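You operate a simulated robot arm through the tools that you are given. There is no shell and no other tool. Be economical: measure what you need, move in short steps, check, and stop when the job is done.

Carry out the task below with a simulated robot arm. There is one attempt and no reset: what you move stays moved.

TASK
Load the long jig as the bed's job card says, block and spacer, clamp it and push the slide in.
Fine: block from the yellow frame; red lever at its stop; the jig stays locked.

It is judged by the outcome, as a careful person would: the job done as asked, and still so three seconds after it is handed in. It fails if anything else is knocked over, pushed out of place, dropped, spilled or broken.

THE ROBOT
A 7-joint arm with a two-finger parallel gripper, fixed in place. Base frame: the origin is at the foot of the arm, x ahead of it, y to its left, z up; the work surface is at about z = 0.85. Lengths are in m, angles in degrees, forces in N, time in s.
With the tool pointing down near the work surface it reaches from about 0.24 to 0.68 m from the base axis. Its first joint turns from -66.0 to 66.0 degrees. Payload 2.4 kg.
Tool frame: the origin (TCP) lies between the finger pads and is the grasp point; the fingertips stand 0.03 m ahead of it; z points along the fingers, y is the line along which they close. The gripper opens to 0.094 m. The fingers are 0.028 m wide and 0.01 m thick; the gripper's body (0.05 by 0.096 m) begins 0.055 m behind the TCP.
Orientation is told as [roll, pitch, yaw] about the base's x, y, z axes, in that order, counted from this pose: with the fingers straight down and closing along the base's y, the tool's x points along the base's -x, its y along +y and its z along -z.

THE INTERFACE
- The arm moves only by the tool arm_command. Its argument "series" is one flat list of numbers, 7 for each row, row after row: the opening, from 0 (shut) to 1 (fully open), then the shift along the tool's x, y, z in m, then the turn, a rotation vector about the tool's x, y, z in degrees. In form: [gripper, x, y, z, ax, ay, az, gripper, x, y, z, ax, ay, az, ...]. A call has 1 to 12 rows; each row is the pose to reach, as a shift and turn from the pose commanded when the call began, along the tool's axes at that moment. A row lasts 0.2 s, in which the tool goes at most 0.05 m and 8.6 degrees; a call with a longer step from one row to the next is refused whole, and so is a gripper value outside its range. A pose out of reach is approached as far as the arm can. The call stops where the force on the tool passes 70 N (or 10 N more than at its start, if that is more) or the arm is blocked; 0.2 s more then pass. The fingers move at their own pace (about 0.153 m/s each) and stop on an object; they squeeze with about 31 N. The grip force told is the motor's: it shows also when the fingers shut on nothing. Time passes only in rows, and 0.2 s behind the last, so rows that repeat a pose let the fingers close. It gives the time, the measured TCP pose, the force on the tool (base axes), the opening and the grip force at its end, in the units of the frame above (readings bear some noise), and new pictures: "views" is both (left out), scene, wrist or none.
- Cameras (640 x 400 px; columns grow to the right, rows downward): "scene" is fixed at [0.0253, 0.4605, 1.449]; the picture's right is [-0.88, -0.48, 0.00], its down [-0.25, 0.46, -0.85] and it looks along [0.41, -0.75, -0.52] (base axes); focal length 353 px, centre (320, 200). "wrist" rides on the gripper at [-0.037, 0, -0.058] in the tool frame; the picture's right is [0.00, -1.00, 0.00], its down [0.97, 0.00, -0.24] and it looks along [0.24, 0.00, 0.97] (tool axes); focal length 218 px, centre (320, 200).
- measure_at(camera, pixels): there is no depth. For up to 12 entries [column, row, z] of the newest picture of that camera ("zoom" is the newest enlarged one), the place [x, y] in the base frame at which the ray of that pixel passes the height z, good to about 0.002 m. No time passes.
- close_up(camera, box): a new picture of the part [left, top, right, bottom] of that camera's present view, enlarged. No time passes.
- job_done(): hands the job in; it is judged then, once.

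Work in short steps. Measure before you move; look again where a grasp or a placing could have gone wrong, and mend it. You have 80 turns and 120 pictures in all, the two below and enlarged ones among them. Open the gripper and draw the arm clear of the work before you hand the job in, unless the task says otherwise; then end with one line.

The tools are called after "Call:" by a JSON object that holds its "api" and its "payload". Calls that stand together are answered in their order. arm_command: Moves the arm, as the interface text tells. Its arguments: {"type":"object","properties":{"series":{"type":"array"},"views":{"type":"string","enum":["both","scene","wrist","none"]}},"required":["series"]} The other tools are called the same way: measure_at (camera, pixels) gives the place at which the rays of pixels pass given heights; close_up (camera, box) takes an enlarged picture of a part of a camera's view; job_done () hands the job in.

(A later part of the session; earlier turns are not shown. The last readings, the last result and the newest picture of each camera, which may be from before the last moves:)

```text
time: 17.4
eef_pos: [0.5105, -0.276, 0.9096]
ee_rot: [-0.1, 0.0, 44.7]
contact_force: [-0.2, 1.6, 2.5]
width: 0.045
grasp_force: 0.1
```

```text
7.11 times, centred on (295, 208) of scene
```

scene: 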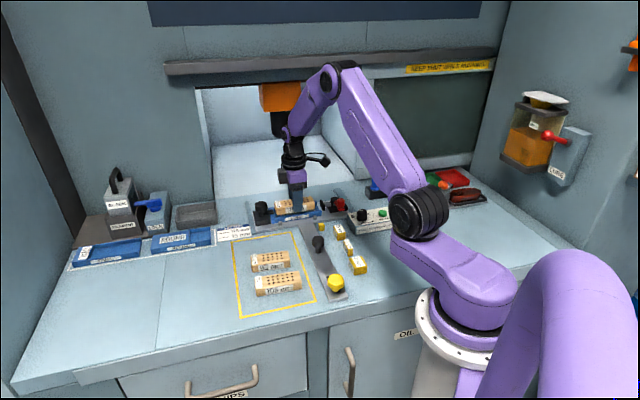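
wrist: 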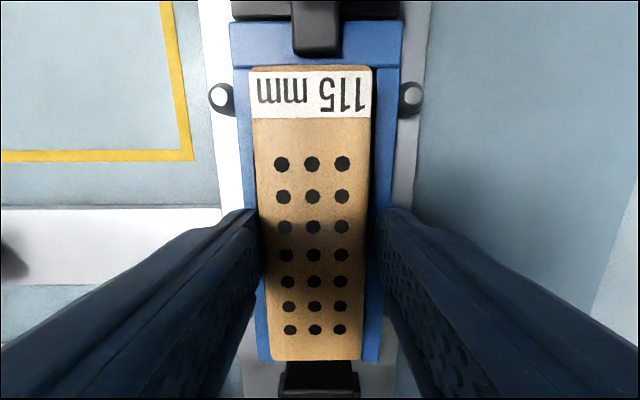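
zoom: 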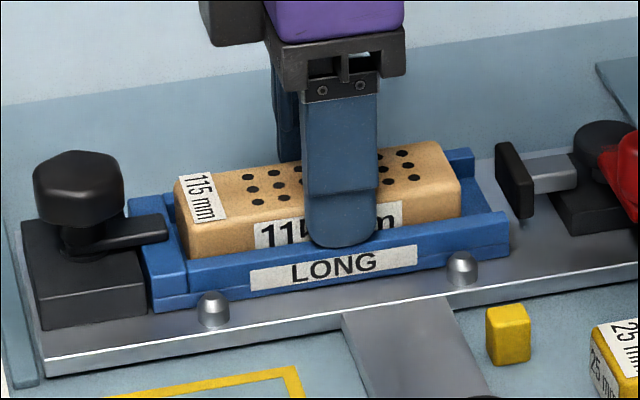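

The block sits down in the channel. I open, lift, and move over the 15 mm spacer.

Call:
{"api": "arm_command", "payload": {"series": [0.6, 0, 0, 0, 0, 0, 0, 0.6, 0, 0, -0.03, 0, 0, 0, 0.7, 0, 0, -0.07, 0, 0, 0, 0.7, 0, 0, -0.1, 0, 0, 0, 0.7, 0.0185, 0.038, -0.1, 0, 0, 0, 0.7, 0.037, 0.0764, -0.1, 0, 0, 0, 0.7, 0.0555, 0.115, -0.1, 0, 0, 0, 0.7, 0.074, 0.153, -0.1, 0, 0, 0, 0.7, 0.0925, 0.191, -0.1, 0, 0, 0, 0.7, 0.0925, 0.191, -0.1, 0, 0, 0]}}

```text
time: 19.6
eef_pos: [0.3078, -0.2039, 1.0107]
ee_rot: [-0.1, 0.0, 44.7]
contact_force: [0.0, -0.3, 0.1]
width: 0.0657
grasp_force: 0.2
```

scene: 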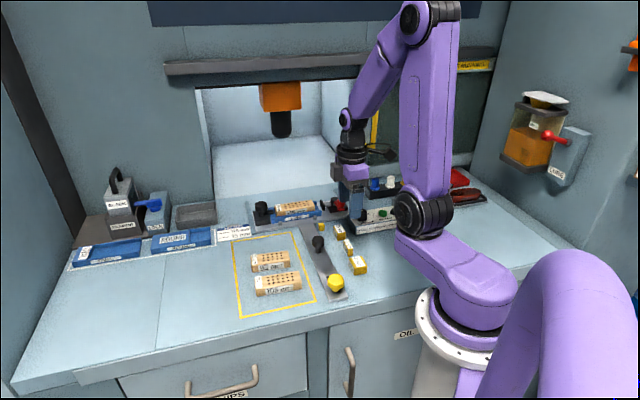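
wrist: 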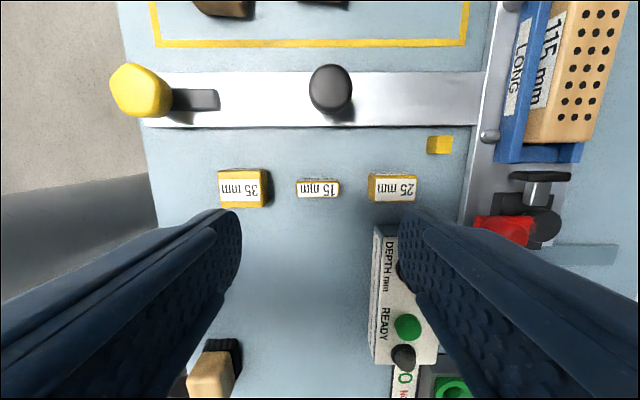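

Call:
{"api": "close_up", "payload": {"camera": "wrist", "box": [100, 50, 420, 250]}}

Call:
{"api": "measure_at", "payload": {"camera": "wrist", "pixels": [[297, 180, 0.874], [340, 180, 0.874], [297, 197, 0.874], [338, 197, 0.874], [270, 190, 0.874], [368, 185, 0.874], [330, 90, 0.9], [141, 90, 0.9], [482, 100, 0.857]]}}

```text
2.00 times, centred on (260, 150) of wrist
```

zoom: 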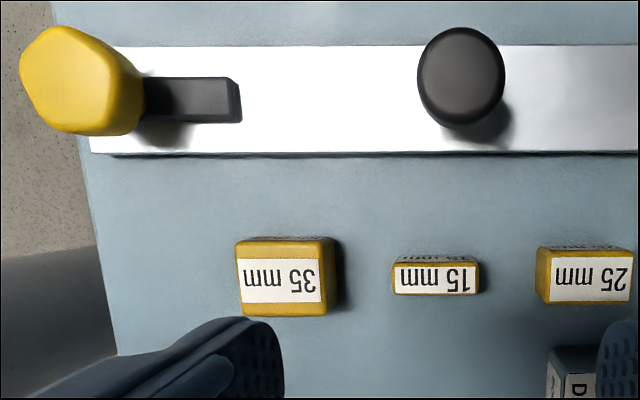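

```text
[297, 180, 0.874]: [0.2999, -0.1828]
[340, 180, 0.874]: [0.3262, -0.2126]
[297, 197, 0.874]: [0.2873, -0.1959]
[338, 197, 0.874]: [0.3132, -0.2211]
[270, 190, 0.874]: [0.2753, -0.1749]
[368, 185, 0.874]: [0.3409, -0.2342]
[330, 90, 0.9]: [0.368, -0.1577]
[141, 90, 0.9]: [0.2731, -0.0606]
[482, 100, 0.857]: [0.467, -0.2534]
```

The spacer is aligned and centred near (0.3067,-0.2031). I descend with a 52 mm opening, grip and lift a little.

Call:
{"api": "arm_command", "payload": {"series": [0.55, 0.0003, 0.0013, 0.04, 0, 0, 0, 0.55, 0.0003, 0.0013, 0.08, 0, 0, 0, 0.55, 0.0003, 0.0013, 0.11, 0, 0, 0, 0.55, 0.0003, 0.0013, 0.1205, 0, 0, 0, 0.55, 0.0003, 0.0013, 0.1205, 0, 0, 0, 0, 0.0003, 0.0013, 0.1205, 0, 0, 0, 0, 0.0003, 0.0013, 0.1205, 0, 0, 0, 0, 0.0003, 0.0013, 0.1205, 0, 0, 0, 0, 0.0003, 0.0013, 0.115, 0, 0, 0, 0, 0.0003, 0.0013, 0.1, 0, 0, 0, 0, 0.0003, 0.0013, 0.1, 0, 0, 0], "views": "wrist"}}

Call:
{"api": "close_up", "payload": {"camera": "scene", "box": [290, 190, 400, 310]}}

```text
time: 22.0
eef_pos: [0.3088, -0.2045, 0.9092]
ee_rot: [0.0, 0.0, 44.7]
contact_force: [-0.2, -0.2, 0.3]
width: 0.0387
grasp_force: 31.2
```

wrist: 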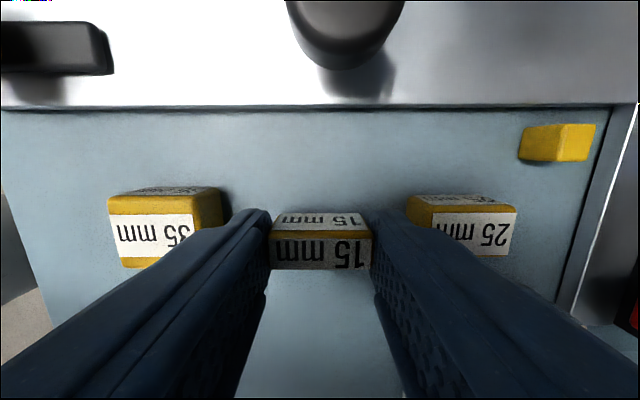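

```text
3.33 times, centred on (345, 250) of scene
```

zoom: 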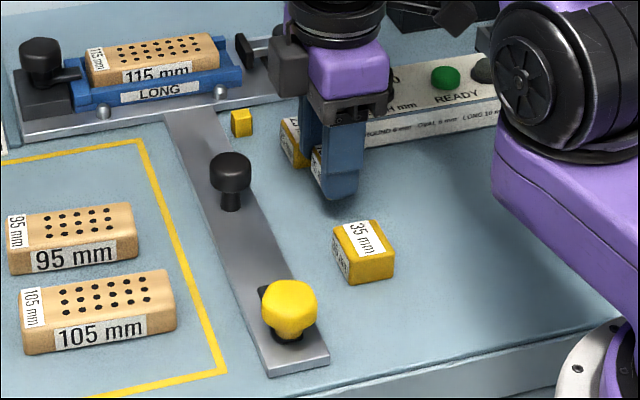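

Spacer held level. I lift and carry it above the gap between the block and the pusher.

Call:
{"api": "arm_command", "payload": {"series": [0, 0, 0, -0.035, 0, 0, 0, 0, 0, 0, -0.066, 0, 0, 0, 0, -0.006, -0.038, -0.066, 0, 0, 0, 0, -0.012, -0.076, -0.066, 0, 0, 0, 0, -0.018, -0.115, -0.066, 0, 0, 0, 0, -0.024, -0.153, -0.066, 0, 0, 0, 0, -0.0293, -0.1912, -0.066, 0, 0, 0, 0, -0.0293, -0.1912, -0.066, 0, 0, 0], "views": "wrist"}}

Call:
{"api": "close_up", "payload": {"camera": "wrist", "box": [220, 100, 420, 330]}}

```text
time: 23.8
eef_pos: [0.464, -0.3202, 0.9752]
ee_rot: [0.0, 0.0, 44.7]
contact_force: [-0.1, 0.7, -0.6]
width: 0.0387
grasp_force: 30.7
```

wrist: 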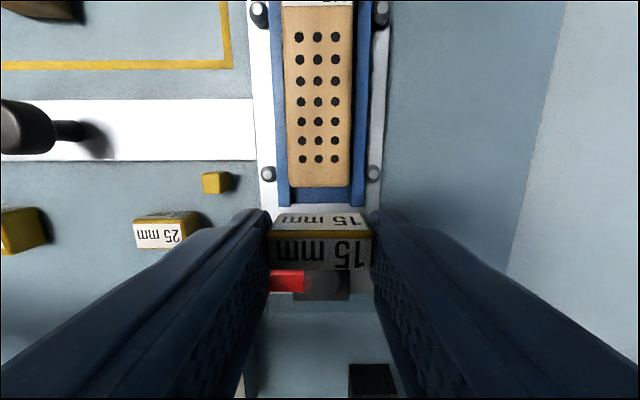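

```text
1.74 times, centred on (320, 215) of wrist
```

zoom: 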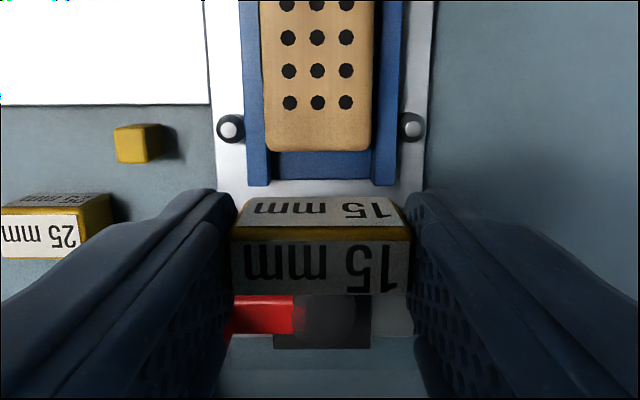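

Call:
{"api": "measure_at", "payload": {"camera": "wrist", "pixels": [[320, 187, 0.888], [320, 207, 0.879], [320, 203, 0.864], [276, 207, 0.879], [366, 207, 0.879], [320, 238, 0.9555], [320, 270, 0.9555]]}}

```text
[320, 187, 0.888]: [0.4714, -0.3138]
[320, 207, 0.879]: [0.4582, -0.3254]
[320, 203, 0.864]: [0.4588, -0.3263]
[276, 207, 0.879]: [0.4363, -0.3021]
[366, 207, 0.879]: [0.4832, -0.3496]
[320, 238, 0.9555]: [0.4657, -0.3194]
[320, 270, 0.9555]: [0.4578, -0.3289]
```

Call:
{"api": "arm_command", "payload": {"series": [0, -0.0045, -0.0007, 0.02, 0, 0, 0, 0, -0.0045, -0.0007, 0.045, 0, 0, 0, 0, -0.0045, -0.0007, 0.057, 0, 0, 0, 0, -0.0045, -0.0007, 0.063, 0, 0, 0, 0, -0.0045, -0.0007, 0.063, 0, 0, 0], "views": "wrist"}}

Call:
{"api": "close_up", "payload": {"camera": "scene", "box": [260, 180, 350, 236]}}

```text
time: 24.8
eef_pos: [0.4722, -0.3243, 0.9248]
ee_rot: [-1.4, -0.2, 44.7]
contact_force: [-1.8, 0.4, 12.8]
width: 0.0385
grasp_force: 30.8
stopped in row 4: the force on the tool passed its limit (the readings are from after the stop); the commanded pose is now the measured one
```

wrist: 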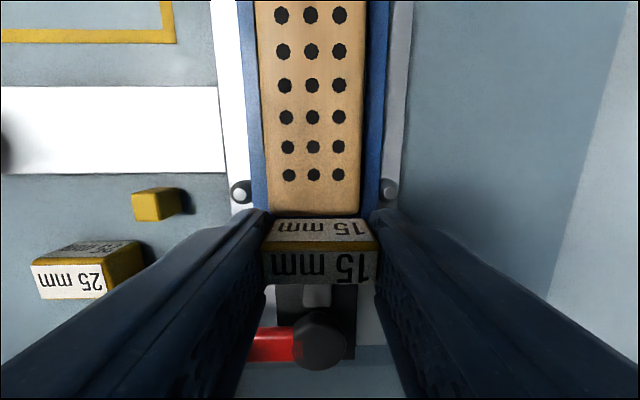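

```text
7.11 times, centred on (305, 208) of scene
```

zoom: 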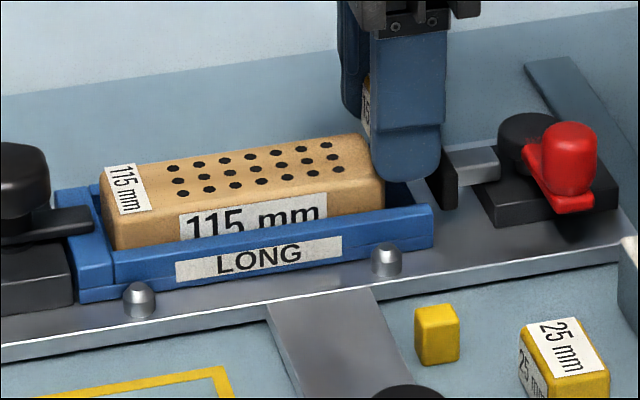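

The front finger landed on the block's top corner, since fingers overlap the block's end. I retreat and put the spacer back on its spot to re-grip it off-centre (fingers away from the block side).

Call:
{"api": "arm_command", "payload": {"series": [0, 0, 0, -0.03, -0.5, -0.5, 0, 0, 0, 0, -0.055, -1, -1, 0, 0, 0.0064, 0.04, -0.055, -1, -1, 0, 0, 0.0128, 0.08, -0.055, -1, -1, 0, 0, 0.0192, 0.12, -0.055, -1, -1, 0, 0, 0.0256, 0.16, -0.055, -1, -1, 0, 0, 0.032, 0.2, -0.055, -1, -1, 0, 0, 0.032, 0.2, -0.055, -1, -1, 0], "views": "wrist"}}

```text
time: 26.6
eef_pos: [0.3082, -0.2026, 0.976]
ee_rot: [-0.2, -1.2, 44.7]
contact_force: [0.8, -0.7, -0.5]
width: 0.0388
grasp_force: 31.1
```

wrist: 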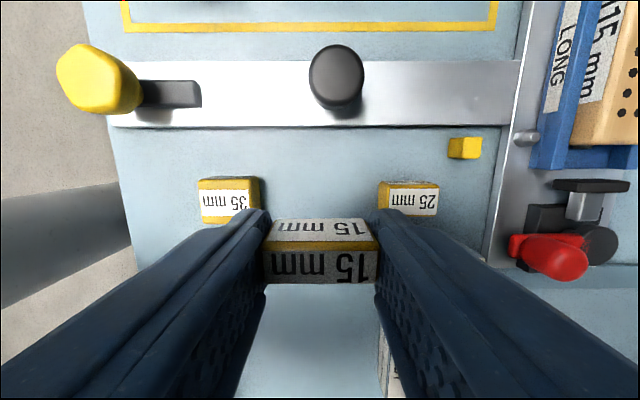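

The spacer slid up in the fingers on contact. I level the tool, set it down on its old spot and release.

Call:
{"api": "arm_command", "payload": {"series": [0, 0, 0, 0.03, -0.5, 0.4, 0, 0, 0, 0, 0.06, -1, 0.7, 0, 0, 0, 0, 0.085, -1, 0.7, 0, 0, 0, 0, 0.0935, -1, 0.7, 0, 0, 0, 0, 0.0935, -1, 0.7, 0, 0.53, 0, 0, 0.0935, -1, 0.7, 0, 0.53, 0, 0, 0.0935, -1, 0.7, 0, 0.53, 0, 0, 0.0835, -1, 0.7, 0, 0.53, 0, 0, 0.0835, -1, 0.7, 0], "views": "wrist"}}

```text
time: 28.6
eef_pos: [0.3099, -0.202, 0.8915]
ee_rot: [0.8, -0.5, 44.6]
contact_force: [0.2, -0.3, -0.6]
width: 0.0498
grasp_force: 0.2
```

wrist: 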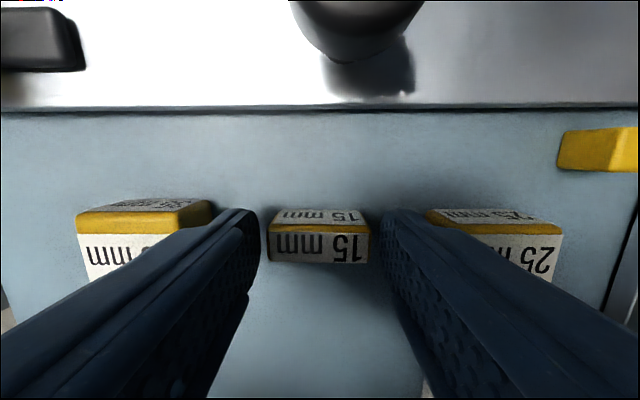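

The spacer stands upright again. I level the tool, shift 2.5 mm away from the block side, grip and lift.

Call:
{"api": "arm_command", "payload": {"series": [0.53, 0.0025, 0.0003, 0.0005, 0.8, 0.5, 0, 0.53, 0.0025, 0.0003, 0.0005, 0.8, 0.5, 0, 0, 0.0025, 0.0003, 0.0005, 0.8, 0.5, 0, 0, 0.0025, 0.0003, 0.0005, 0.8, 0.5, 0, 0, 0.0025, 0.0003, 0.0005, 0.8, 0.5, 0, 0, 0.0025, 0.0003, -0.005, 0.8, 0.5, 0, 0, 0.0025, 0.0003, -0.02, 0.8, 0.5, 0, 0, 0.0025, 0.0003, -0.05, 0.8, 0.5, 0, 0, 0.0025, 0.0003, -0.085, 0.8, 0.5, 0, 0, 0.0025, 0.0003, -0.085, 0.8, 0.5, 0], "views": "wrist"}}

```text
time: 30.8
eef_pos: [0.306, -0.2052, 0.976]
ee_rot: [0.0, 0.0, 44.7]
contact_force: [-0.5, 0.2, -0.2]
width: 0.0387
grasp_force: 30.5
```

wrist: 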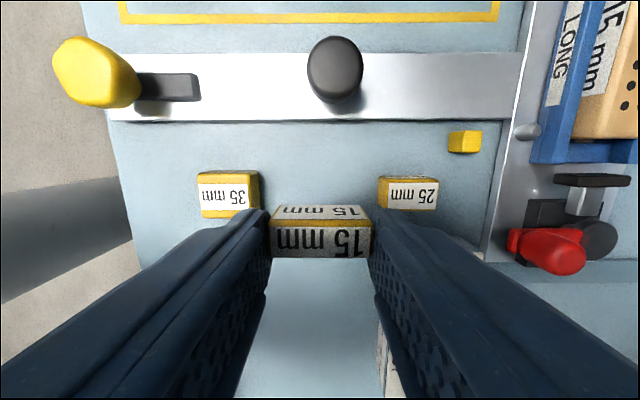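

Held with the spacer ~5 mm toward the block side of the tool centre. I carry it to the gap.

Call:
{"api": "arm_command", "payload": {"series": [0, -0.0053, -0.0388, 0, 0, 0, 0, 0, -0.0106, -0.0776, 0, 0, 0, 0, 0, -0.0159, -0.1163, 0, 0, 0, 0, 0, -0.0212, -0.1551, 0, 0, 0, 0, 0, -0.0265, -0.1939, 0, 0, 0, 0, 0, -0.0265, -0.1939, 0.015, 0, 0, 0, 0, -0.0265, -0.1939, 0.03, 0, 0, 0, 0, -0.0265, -0.1939, 0.03, 0, 0, 0], "views": "wrist"}}

Call:
{"api": "close_up", "payload": {"camera": "scene", "box": [260, 170, 350, 226]}}

```text
time: 32.5
eef_pos: [0.4637, -0.3239, 0.9463]
ee_rot: [0.1, 0.0, 44.7]
contact_force: [0.3, 0.3, -0.8]
width: 0.0386
grasp_force: 31.0
```

wrist: 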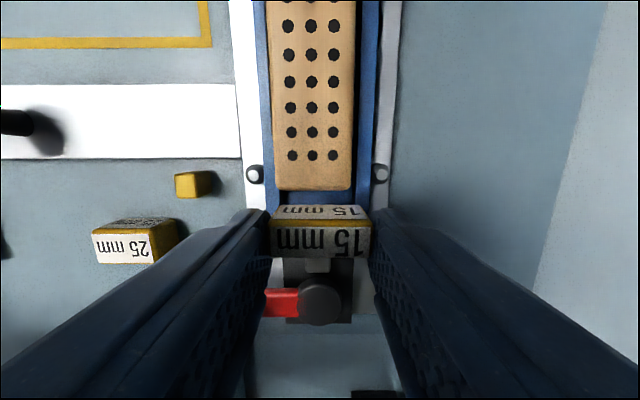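

```text
7.11 times, centred on (305, 198) of scene
```

zoom: 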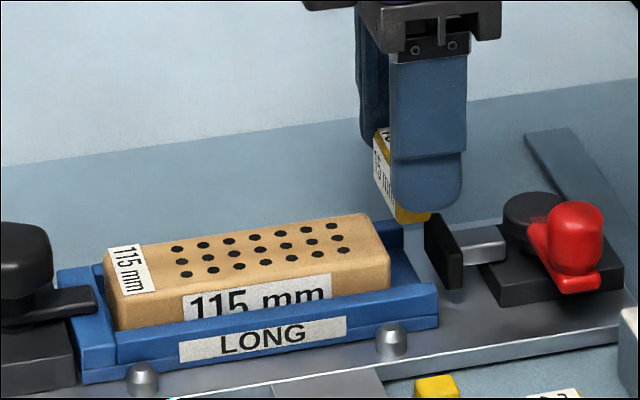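

Gap to the block looks ~3.4 mm and to the pusher ~2.6 mm. I shift 2 mm outward and lower.

Call:
{"api": "arm_command", "payload": {"series": [0, 0, 0.002, 0.008, 0, 0, 0, 0, 0, 0.002, 0.016, 0, 0, 0, 0, 0, 0.002, 0.024, 0, 0, 0, 0, 0, 0.002, 0.03, 0, 0, 0, 0, 0, 0.002, 0.0345, 0, 0, 0, 0, 0, 0.002, 0.0345, 0, 0, 0], "views": "wrist"}}

Call:
{"api": "close_up", "payload": {"camera": "scene", "box": [260, 180, 350, 236]}}

```text
time: 34.0
eef_pos: [0.4624, -0.3227, 0.9113]
ee_rot: [-0.1, 0.1, 44.7]
contact_force: [0.3, -0.3, -1.0]
width: 0.0388
grasp_force: 30.9
```

wrist: 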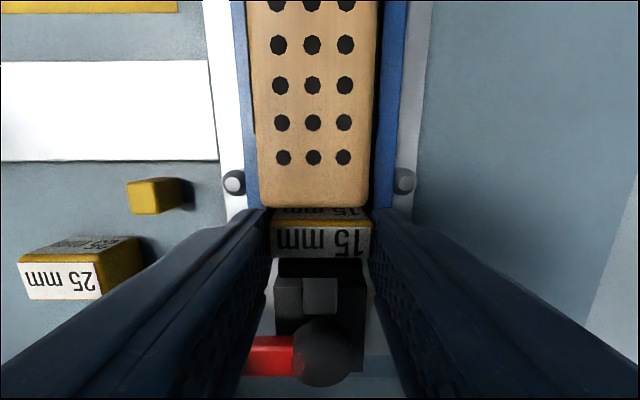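

```text
7.11 times, centred on (305, 208) of scene
```

zoom: 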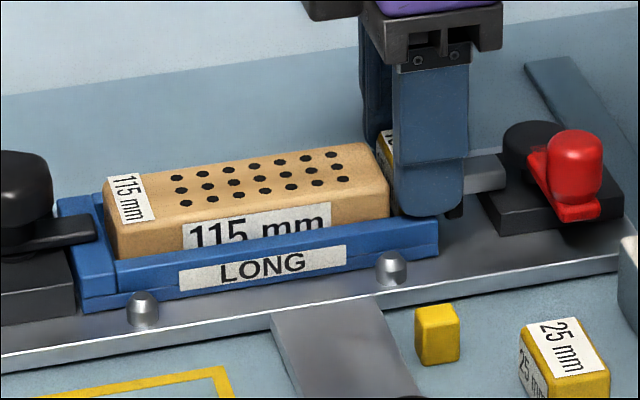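

No contact; the spacer is in the channel mouth. I open slightly to let it settle.

Call:
{"api": "arm_command", "payload": {"series": [0.48, 0, 0, 0, 0, 0, 0, 0.48, 0, 0, 0, 0, 0, 0, 0.6, 0, 0, 0, 0, 0, 0, 0.6, 0, 0, -0.02, 0, 0, 0, 0.6, 0, 0, -0.05, 0, 0, 0, 0.6, 0, 0, -0.09, 0, 0, 0, 0.6, 0, 0, -0.09, 0, 0, 0], "views": "wrist"}}

Call:
{"api": "close_up", "payload": {"camera": "scene", "box": [260, 180, 350, 236]}}

Call:
{"api": "close_up", "payload": {"camera": "wrist", "box": [220, 100, 420, 340]}}

```text
time: 35.5
eef_pos: [0.4603, -0.3218, 0.9993]
ee_rot: [0.0, 0.0, 44.7]
contact_force: [-0.5, 0.2, -0.3]
width: 0.0563
grasp_force: 0.0
```

wrist: 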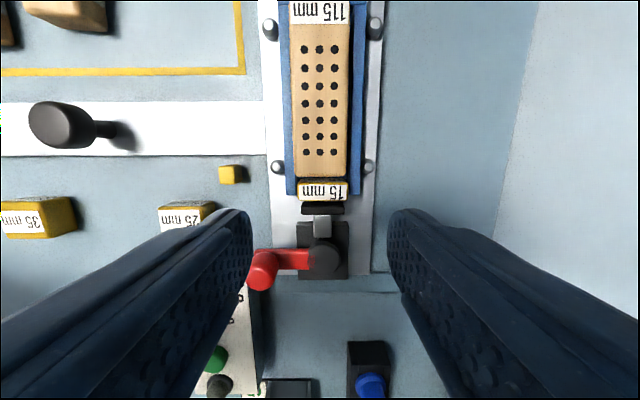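

```text
7.11 times, centred on (305, 208) of scene
```

zoom: 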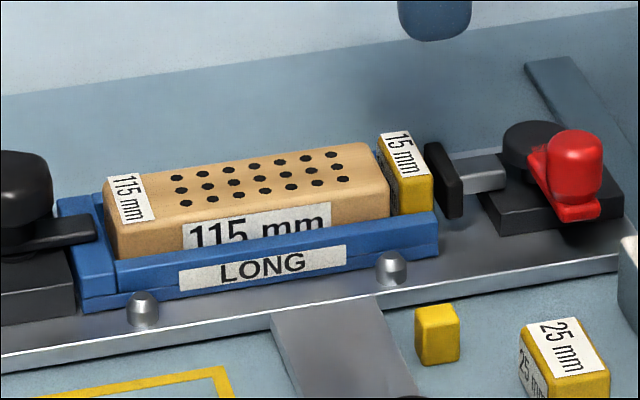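

```text
1.67 times, centred on (320, 220) of wrist
```

zoom: 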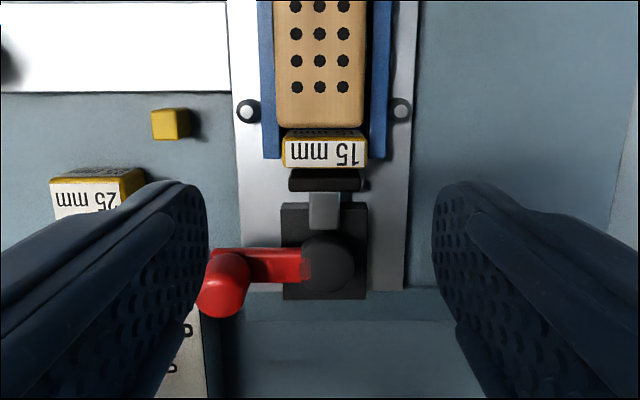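

Block and spacer sit properly. Now I look at the clamp lever closely.

Call:
{"api": "close_up", "payload": {"camera": "scene", "box": [315, 185, 365, 217]}}

Call:
{"api": "close_up", "payload": {"camera": "wrist", "box": [240, 200, 370, 300]}}

Call:
{"api": "measure_at", "payload": {"camera": "wrist", "pixels": [[324, 257, 0.89], [264, 270, 0.91], [258, 254, 0.885], [322, 208, 0.895], [324, 257, 0.88]]}}

```text
12.50 times, centred on (340, 201) of scene
```

zoom: 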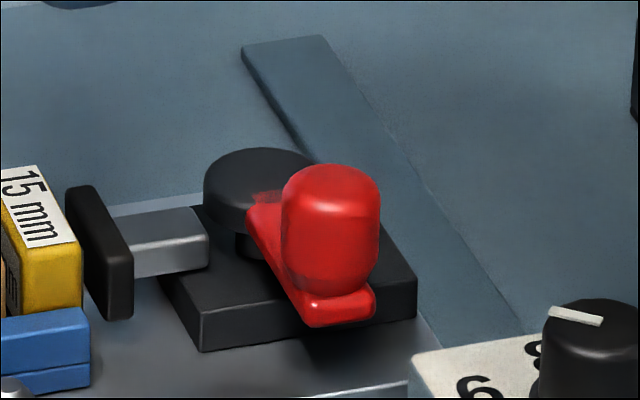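

```text
4.00 times, centred on (305, 250) of wrist
```

zoom: 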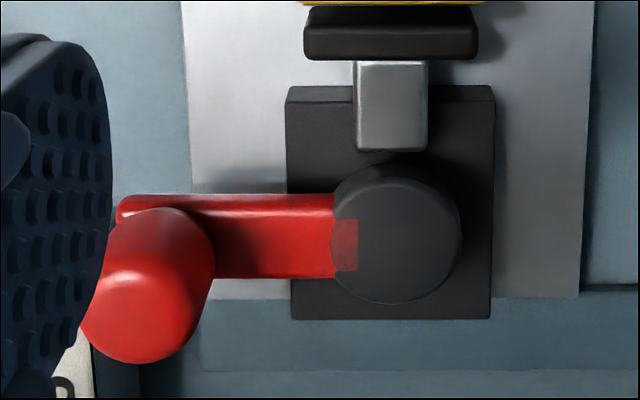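

```text
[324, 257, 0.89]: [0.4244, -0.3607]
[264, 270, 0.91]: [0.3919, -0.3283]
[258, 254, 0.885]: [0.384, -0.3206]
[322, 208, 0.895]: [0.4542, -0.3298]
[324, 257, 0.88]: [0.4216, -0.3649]
```

Call:
{"api": "measure_at", "payload": {"camera": "scene", "pixels": [[340.8, 199.5, 0.905], [340.8, 199.5, 0.91], [340.8, 199.5, 0.915], [340.8, 199.5, 0.92], [340.6, 209.5, 0.882], [341, 204, 0.895], [335, 199, 0.89]]}}

Call:
{"api": "measure_at", "payload": {"camera": "wrist", "pixels": [[261, 276, 0.905], [261, 276, 0.91], [261, 276, 0.915], [261, 276, 0.92], [265, 265, 0.895]]}}

```text
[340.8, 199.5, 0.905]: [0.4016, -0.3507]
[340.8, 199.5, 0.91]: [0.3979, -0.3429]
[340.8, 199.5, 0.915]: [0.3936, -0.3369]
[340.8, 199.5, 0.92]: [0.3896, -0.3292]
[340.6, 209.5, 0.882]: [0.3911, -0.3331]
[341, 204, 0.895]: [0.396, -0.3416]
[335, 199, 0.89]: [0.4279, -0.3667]
```

```text
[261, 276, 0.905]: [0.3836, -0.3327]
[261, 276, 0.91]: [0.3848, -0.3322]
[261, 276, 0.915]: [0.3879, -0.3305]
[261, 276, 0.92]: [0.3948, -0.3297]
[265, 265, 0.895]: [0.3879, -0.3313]
```

Knob at about (0.390,-0.332), top ~0.918; hub (0.424,-0.364). I place closed fingers on the jig side of the knob to test a gentle push away from the jig.

Call:
{"api": "arm_command", "payload": {"series": [0, 0.014, 0.021, 0, 0, 0, 0, 0, 0.0282, 0.0422, 0, 0, 0, 0, 0, 0.0282, 0.0422, 0.03, 0, 0, 0, 0, 0.0282, 0.0422, 0.06, 0, 0, 0, 0, 0.0282, 0.0422, 0.079, 0, 0, 0, 0, 0.0282, 0.0422, 0.079, 0, 0, 0], "views": "wrist"}}

Call:
{"api": "close_up", "payload": {"camera": "scene", "box": [290, 170, 390, 232]}}

```text
time: 37.0
eef_pos: [0.4105, -0.3128, 0.922]
ee_rot: [-0.1, 0.0, 44.7]
contact_force: [0.5, -0.3, 0.7]
width: 0.0002
grasp_force: 30.6
```

wrist: 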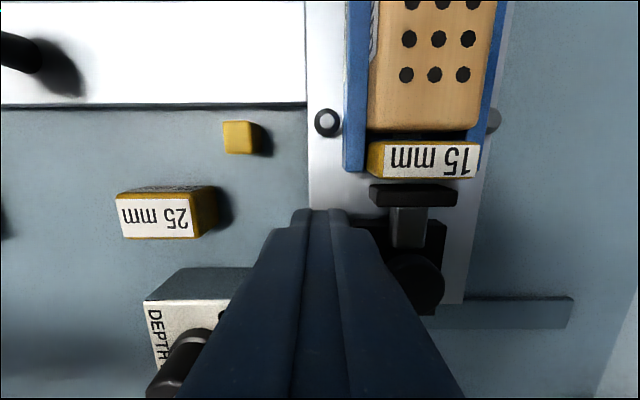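

```text
6.40 times, centred on (340, 201) of scene
```

zoom: 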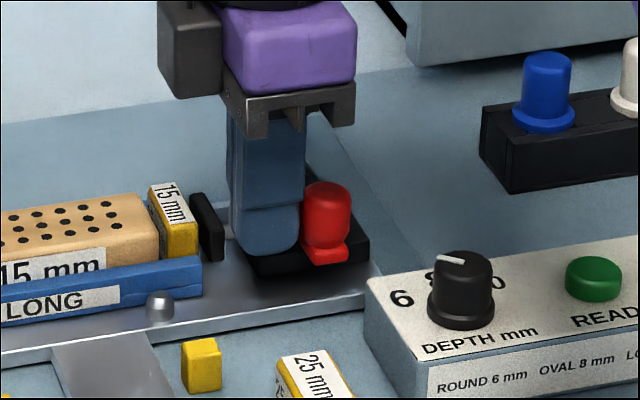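

Call:
{"api": "arm_command", "payload": {"series": [0, 0.006, 0, 0, 0, 0, 0, 0, 0.012, 0, 0, 0, 0, 0, 0, 0.018, 0, 0, 0, 0, 0, 0, 0.018, 0, 0, 0, 0, 0], "views": "none"}}

Call:
{"api": "close_up", "payload": {"camera": "scene", "box": [290, 170, 390, 232]}}

```text
time: 38.0
eef_pos: [0.3985, -0.3252, 0.9215]
ee_rot: [0.0, 0.0, 44.6]
contact_force: [0.1, -0.2, -0.7]
width: 0.0
grasp_force: 30.9
```

```text
6.40 times, centred on (340, 201) of scene
```

zoom: 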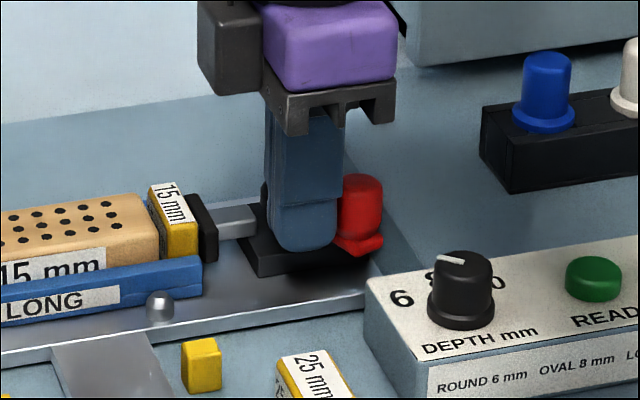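

The lever swings that way and the pusher has come in. I check where the panel is before following the arc.

Call:
{"api": "measure_at", "payload": {"camera": "scene", "pixels": [[347.5, 213, 0.88], [347.5, 213, 0.885], [356.5, 224, 0.88], [356.5, 224, 0.885], [362, 210, 0.9], [357, 230.5, 0.85]]}}

```text
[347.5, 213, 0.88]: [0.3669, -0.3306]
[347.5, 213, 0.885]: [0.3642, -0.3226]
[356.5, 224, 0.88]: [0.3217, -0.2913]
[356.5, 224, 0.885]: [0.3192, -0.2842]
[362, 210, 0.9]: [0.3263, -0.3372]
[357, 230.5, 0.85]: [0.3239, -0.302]
```

Panel corner is ~68 mm front of the hub, so the path is clear. I continue the arc, then step round to the knob's front side.

Call:
{"api": "arm_command", "payload": {"series": [0, 0.0097, -0.0035, 0, 0, 0, 0, 0, 0.0164, -0.0055, 0, 0, 0, 0, 0, 0.0222, -0.0075, 0, 0, 0, 0, 0, 0.0222, -0.0075, 0, 0, 0, 0, 0, 0.02, 0.0095, 0, 0, 0, 0, 0, 0.02, 0.0095, 0, 0, 0, 0], "views": "wrist"}}

Call:
{"api": "close_up", "payload": {"camera": "scene", "box": [290, 170, 390, 232]}}

```text
time: 39.4
eef_pos: [0.377, -0.3333, 0.9225]
ee_rot: [0.0, -0.1, 44.7]
contact_force: [-0.5, -1.0, -0.4]
width: 0.0
grasp_force: 30.9
```

wrist: 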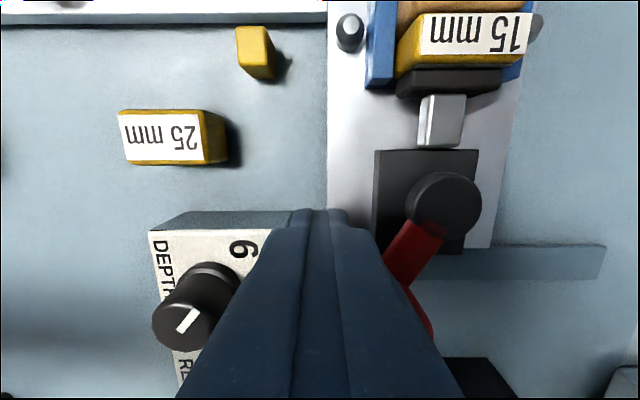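

```text
6.40 times, centred on (340, 201) of scene
```

zoom: 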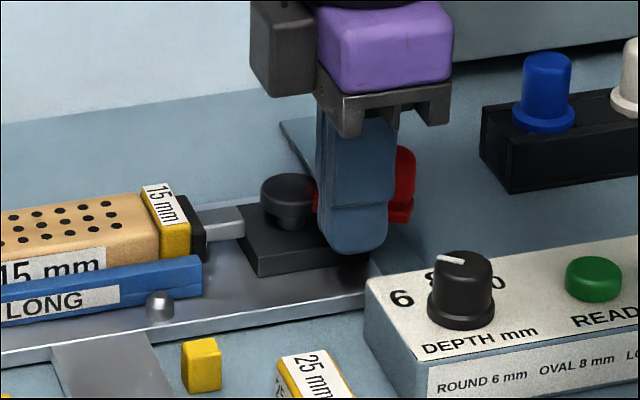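

Call:
{"api": "arm_command", "payload": {"series": [0, 0.012, -0.002, 0, 0, 0, 0, 0, 0.024, -0.003, 0, 0, 0, 0, 0, 0.029, -0.0125, 0, 0, 0, 0, 0, 0.032, -0.02, 0, 0, 0, 0, 0, 0.034, -0.028, 0, 0, 0, 0, 0, 0.034, -0.028, 0, 0, 0, 0], "views": "wrist"}}

Call:
{"api": "close_up", "payload": {"camera": "scene", "box": [290, 170, 390, 232]}}

```text
time: 40.8
eef_pos: [0.3747, -0.3739, 0.9227]
ee_rot: [0.1, -0.1, 44.8]
contact_force: [-1.2, 6.7, 2.7]
width: 0.0001
grasp_force: 30.8
```

wrist: 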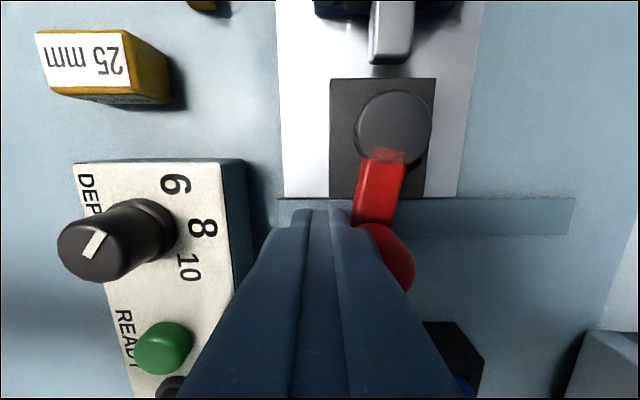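

```text
6.40 times, centred on (340, 201) of scene
```

zoom: 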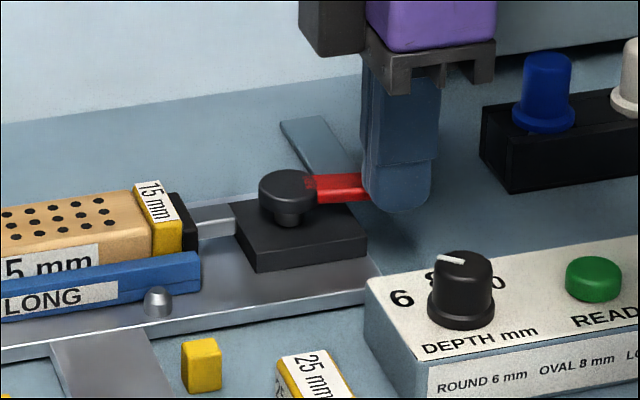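

Lever is at about 80°. I press on towards its stop.

Call:
{"api": "arm_command", "payload": {"series": [0, 0.001, -0.004, 0, 0, 0, 0, 0, 0.001, -0.008, 0, 0, 0, 0, 0, 0.001, -0.011, 0, 0, 0, 0, 0, 0.001, -0.014, 0, 0, 0, 0, 0, 0.001, -0.014, 0, 0, 0, 0], "views": "wrist"}}

Call:
{"api": "close_up", "payload": {"camera": "scene", "box": [290, 170, 390, 232]}}

```text
time: 42.0
eef_pos: [0.3834, -0.3878, 0.9219]
ee_rot: [0.0, 0.1, 44.7]
contact_force: [-0.9, -0.2, 0.7]
width: 0.0002
grasp_force: 31.5
```

wrist: 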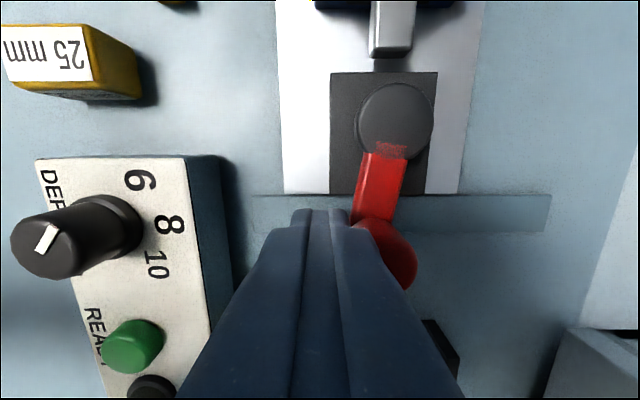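

```text
6.40 times, centred on (340, 201) of scene
```

zoom: 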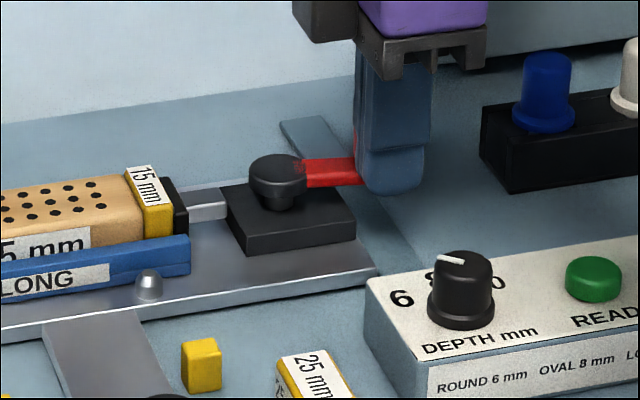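

The lever stopped and the (free) slide began moving in. I back off the knob, rise and go over to look at the slide's handle and verify the clamp.

Call:
{"api": "arm_command", "payload": {"series": [0, 0, 0.012, 0, 0, 0, 0, 0, 0, 0.014, -0.04, 0, 0, 0, 0, 0, 0.014, -0.08, 0, 0, 0, 0, 0, 0.014, -0.1, 0, 0, 0, 0, -0.0257, 0.047, -0.1, 0, 0, 0, 0, -0.0513, 0.08, -0.1, 0, 0, 0, 0, -0.077, 0.1125, -0.1, 0, 0, 0, 0, -0.1027, 0.145, -0.1, 0, 0, 0, 0, -0.128, 0.178, -0.1, 0, 0, 0, 0, -0.154, 0.21, -0.1, 0, 0, 0, 0, -0.154, 0.21, -0.1, 0, 0, 0]}}

Call:
{"api": "close_up", "payload": {"camera": "scene", "box": [250, 170, 370, 245]}}

```text
time: 44.4
eef_pos: [0.3419, -0.1297, 1.0198]
ee_rot: [0.0, 0.0, 44.6]
contact_force: [-0.2, 0.6, -0.6]
width: 0.0
grasp_force: 31.0
```

scene: 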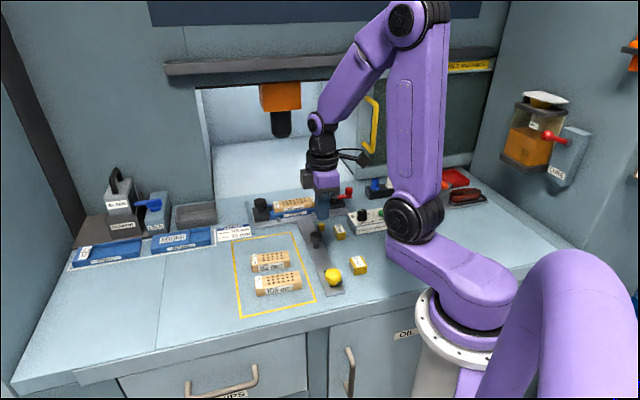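
wrist: 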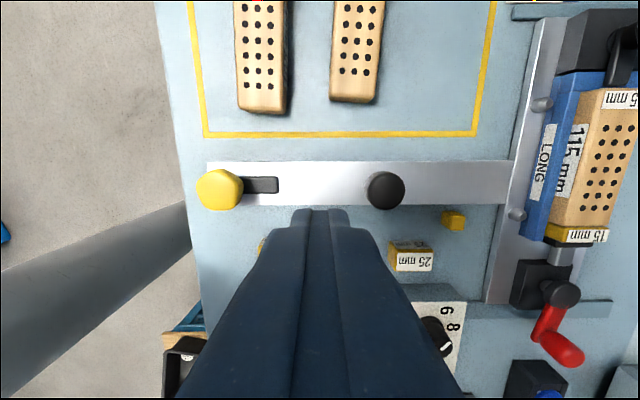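

```text
5.33 times, centred on (310, 208) of scene
```

zoom: 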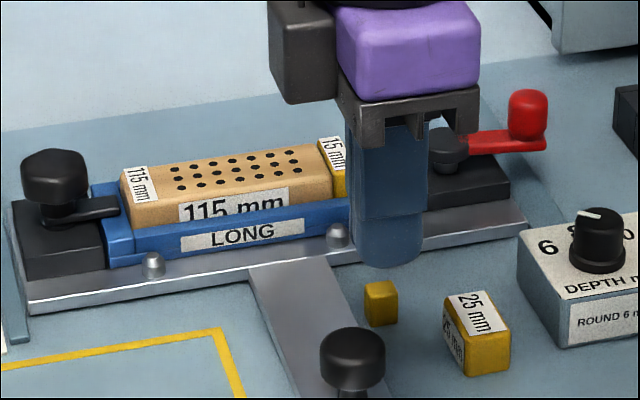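

Call:
{"api": "measure_at", "payload": {"camera": "wrist", "pixels": [[386, 190, 0.89], [386, 190, 0.9], [386, 190, 0.91], [219, 190, 0.9], [278, 185, 0.865]]}}

Call:
{"api": "measure_at", "payload": {"camera": "scene", "pixels": [[316, 234, 0.89], [316, 234, 0.9], [316, 234, 0.91], [333, 277, 0.9]]}}

```text
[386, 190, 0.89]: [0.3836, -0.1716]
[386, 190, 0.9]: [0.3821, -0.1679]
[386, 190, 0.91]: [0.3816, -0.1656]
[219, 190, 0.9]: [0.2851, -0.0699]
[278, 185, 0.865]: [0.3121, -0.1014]
```

```text
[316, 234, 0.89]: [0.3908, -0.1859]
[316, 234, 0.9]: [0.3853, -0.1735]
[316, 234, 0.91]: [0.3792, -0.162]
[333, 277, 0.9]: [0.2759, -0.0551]
```

Handle head at about (0.382,-0.167), z ~0.905; my closed fingers are in line behind it. I lower and push the slide in slowly.

Call:
{"api": "arm_command", "payload": {"series": [0, 0.0, 0, 0.04, 0, 0, 0, 0, 0.0, 0, 0.08, 0, 0, 0, 0, 0, 0, 0.105, 0, 0, 0, 0, -0.0024, -0.02, 0.105, 0, 0, 0, 0, -0.0024, -0.032, 0.105, 0, 0, 0, 0, -0.0024, -0.044, 0.105, 0, 0, 0, 0, -0.0024, -0.056, 0.105, 0, 0, 0, 0, -0.0024, -0.068, 0.105, 0, 0, 0, 0, -0.0024, -0.08, 0.105, 0, 0, 0]}}

```text
time: 46.4
eef_pos: [0.4027, -0.185, 0.9186]
ee_rot: [-0.1, -0.1, 44.6]
contact_force: [-0.2, -0.4, 0.3]
width: 0.0001
grasp_force: 31.7
```

scene: 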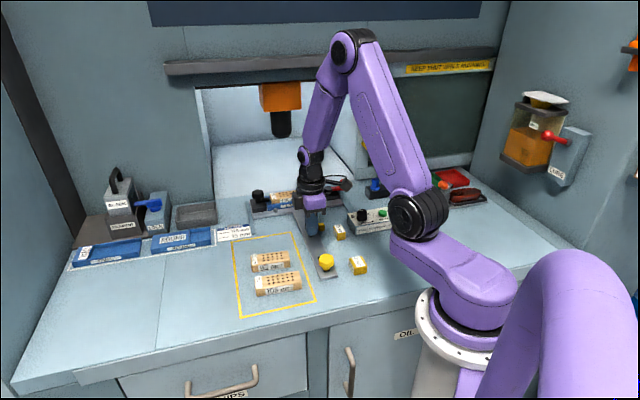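
wrist: 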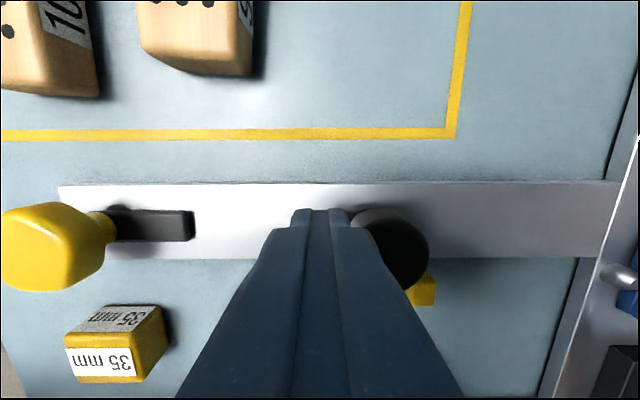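

The slide is moving in smoothly. I continue.

Call:
{"api": "arm_command", "payload": {"series": [0, 0, -0.012, 0, 0, 0, 0, 0, 0, -0.024, 0, 0, 0, 0, 0, 0, -0.036, 0, 0, 0, 0, 0, 0, -0.048, 0, 0, 0, 0, 0, 0, -0.06, 0, 0, 0, 0, 0, 0, -0.06, 0, 0, 0, 0], "views": "scene"}}

```text
time: 47.8
eef_pos: [0.4455, -0.2269, 0.9182]
ee_rot: [0.0, 0.1, 44.7]
contact_force: [-0.5, 0.8, 0.0]
width: 0.0001
grasp_force: 30.9
```

scene: 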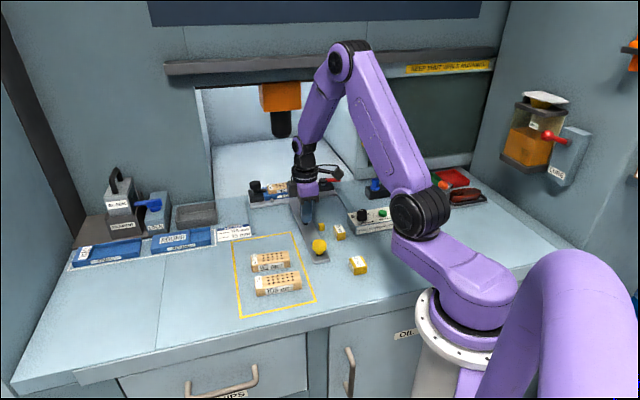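

Call:
{"api": "arm_command", "payload": {"series": [0, 0, -0.01, 0, 0, 0, 0, 0, 0, -0.02, 0, 0, 0, 0, 0, 0, -0.03, 0, 0, 0, 0, 0, 0, -0.04, 0, 0, 0, 0, 0, 0, -0.05, 0, 0, 0, 0, 0, 0, -0.05, 0, 0, 0, 0], "views": "scene"}}

Call:
{"api": "close_up", "payload": {"camera": "scene", "box": [230, 120, 390, 260]}}

```text
time: 49.1
eef_pos: [0.4792, -0.2615, 0.9166]
ee_rot: [0.1, 0.0, 44.6]
contact_force: [-0.6, -0.4, 0.4]
width: 0.0
grasp_force: 31.0
```

scene: 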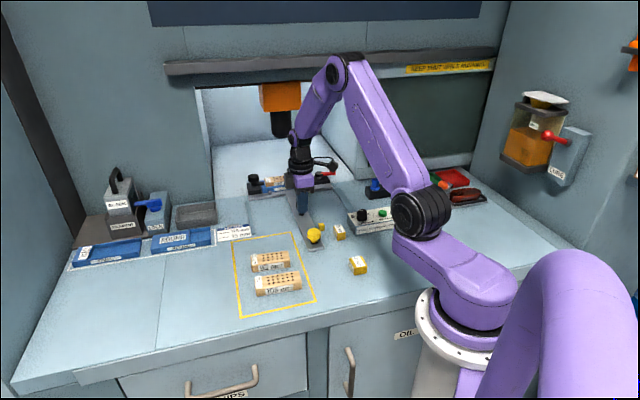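

```text
2.86 times, centred on (310, 190) of scene
```

zoom: 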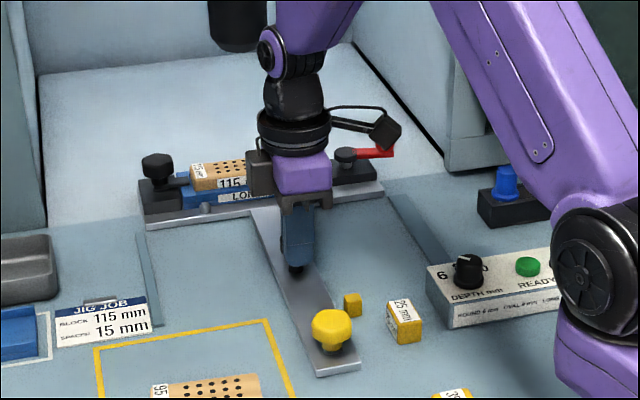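

Call:
{"api": "arm_command", "payload": {"series": [0, 0, -0.01, 0, 0, 0, 0, 0, 0, -0.02, 0, 0, 0, 0, 0, 0, -0.03, 0, 0, 0, 0, 0, 0, -0.04, 0, 0, 0, 0, 0, 0, -0.04, 0, 0, 0, 0], "views": "scene"}}

```text
time: 50.4
eef_pos: [0.5067, -0.2908, 0.918]
ee_rot: [0.1, 0.0, 44.7]
contact_force: [-0.5, 0.0, 0.1]
width: 0.0
grasp_force: 31.2
```

scene: 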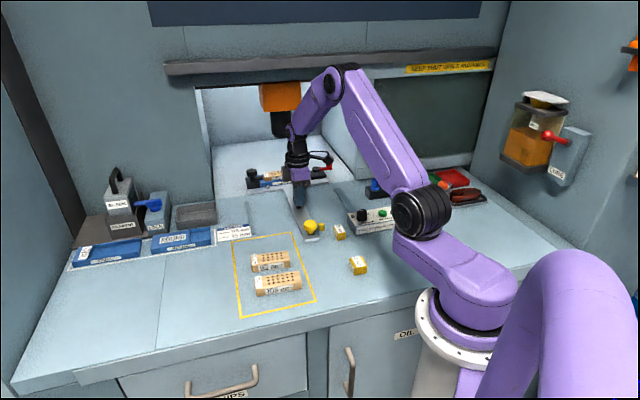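

Call:
{"api": "arm_command", "payload": {"series": [0, 0, -0.008, 0, 0, 0, 0, 0, 0, -0.016, 0, 0, 0, 0, 0, 0, -0.024, 0, 0, 0, 0, 0, 0, -0.03, 0, 0, 0, 0, 0, 0, -0.03, 0, 0, 0, 0], "views": "none"}}

Call:
{"api": "close_up", "payload": {"camera": "scene", "box": [220, 70, 380, 250]}}

```text
time: 51.5
eef_pos: [0.5288, -0.3116, 0.9155]
ee_rot: [-0.1, 0.0, 44.7]
contact_force: [0.7, -0.1, 0.4]
width: 0.0
grasp_force: 31.0
```

```text
2.22 times, centred on (300, 160) of scene
```

zoom: 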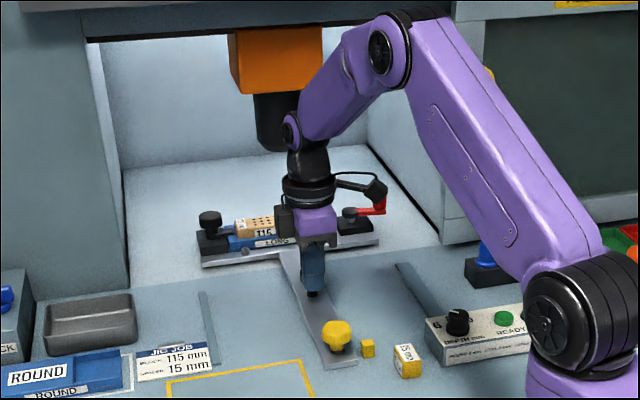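

Call:
{"api": "arm_command", "payload": {"series": [0, 0, -0.007, 0, 0, 0, 0, 0, 0, -0.014, 0, 0, 0, 0, 0, 0, -0.021, 0, 0, 0, 0, 0, 0, -0.028, 0, 0, 0, 0, 0, 0, -0.028, 0, 0, 0, 0], "views": "wrist"}}

Call:
{"api": "close_up", "payload": {"camera": "scene", "box": [220, 70, 380, 250]}}

```text
time: 52.5
eef_pos: [0.5365, -0.3211, 0.9161]
ee_rot: [2.2, 0.4, 44.8]
contact_force: [-12.7, 9.7, 14.8]
width: 0.0
grasp_force: 31.0
stopped in row 4: the force on the tool passed its limit (the readings are from after the stop); the commanded pose is now the measured one
```

wrist: 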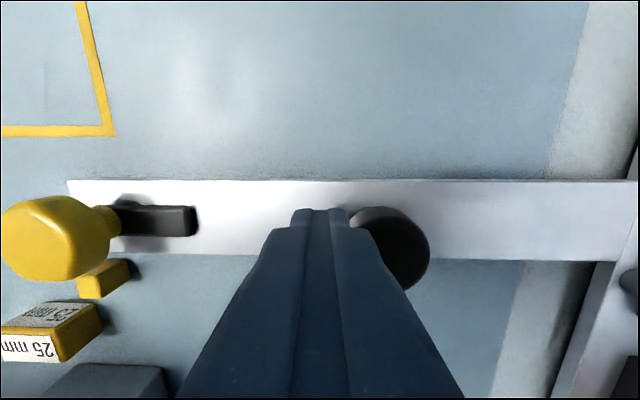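

```text
2.22 times, centred on (300, 160) of scene
```

zoom: 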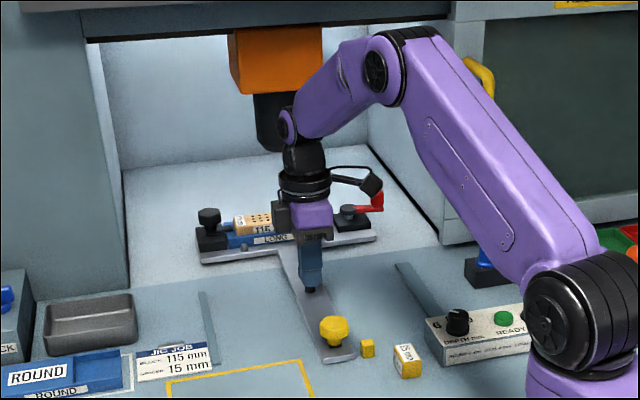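

The slide hit its end stop (force along −n, ~0.257 m of travel). I back off, rise and draw aside to inspect clamp, lever and slide.

Call:
{"api": "arm_command", "payload": {"series": [0, 0, 0.02, 0, 1, 0, 0, 0, 0, 0.035, -0.02, 2.2, -0.4, 0, 0, 0, 0.05, -0.06, 2.2, -0.4, 0, 0, 0, 0.09, -0.1, 2.2, -0.4, 0, 0, 0.02, 0.13, -0.13, 2.2, -0.4, 0, 0, 0.05, 0.16, -0.15, 2.2, -0.4, 0, 0, 0.08, 0.19, -0.17, 2.2, -0.4, 0, 0, 0.11, 0.22, -0.18, 2.2, -0.4, 0], "views": "scene"}}

Call:
{"api": "close_up", "payload": {"camera": "scene", "box": [235, 140, 345, 210]}}

```text
refused: row 4 steps farther than a row can; nothing moved
```

```text
5.71 times, centred on (290, 175) of scene
```

zoom: 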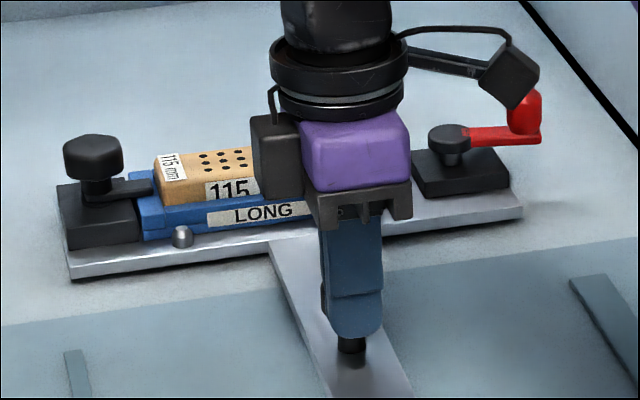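

Call:
{"api": "arm_command", "payload": {"series": [0, 0, 0.02, 0, 1, 0, 0, 0, 0, 0.035, -0.02, 2.2, -0.4, 0, 0, 0, 0.05, -0.06, 2.2, -0.4, 0, 0, 0, 0.08, -0.095, 2.2, -0.4, 0, 0, 0.02, 0.11, -0.12, 2.2, -0.4, 0, 0, 0.05, 0.14, -0.13, 2.2, -0.4, 0, 0, 0.08, 0.17, -0.14, 2.2, -0.4, 0, 0, 0.11, 0.2, -0.14, 2.2, -0.4, 0, 0, 0.11, 0.2, -0.14, 2.2, -0.4, 0], "views": "none"}}

Call:
{"api": "close_up", "payload": {"camera": "scene", "box": [235, 140, 345, 210]}}

```text
time: 54.5
eef_pos: [0.3247, -0.2616, 1.0648]
ee_rot: [-0.2, 0.0, 44.7]
contact_force: [-0.6, -0.1, -0.6]
width: 0.0001
grasp_force: 30.9
```

```text
5.71 times, centred on (290, 175) of scene
```

zoom: 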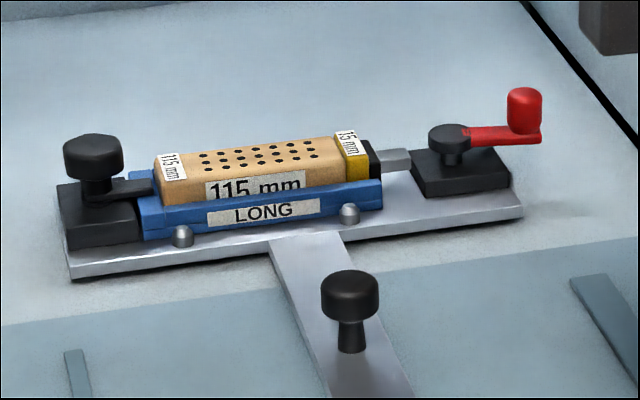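

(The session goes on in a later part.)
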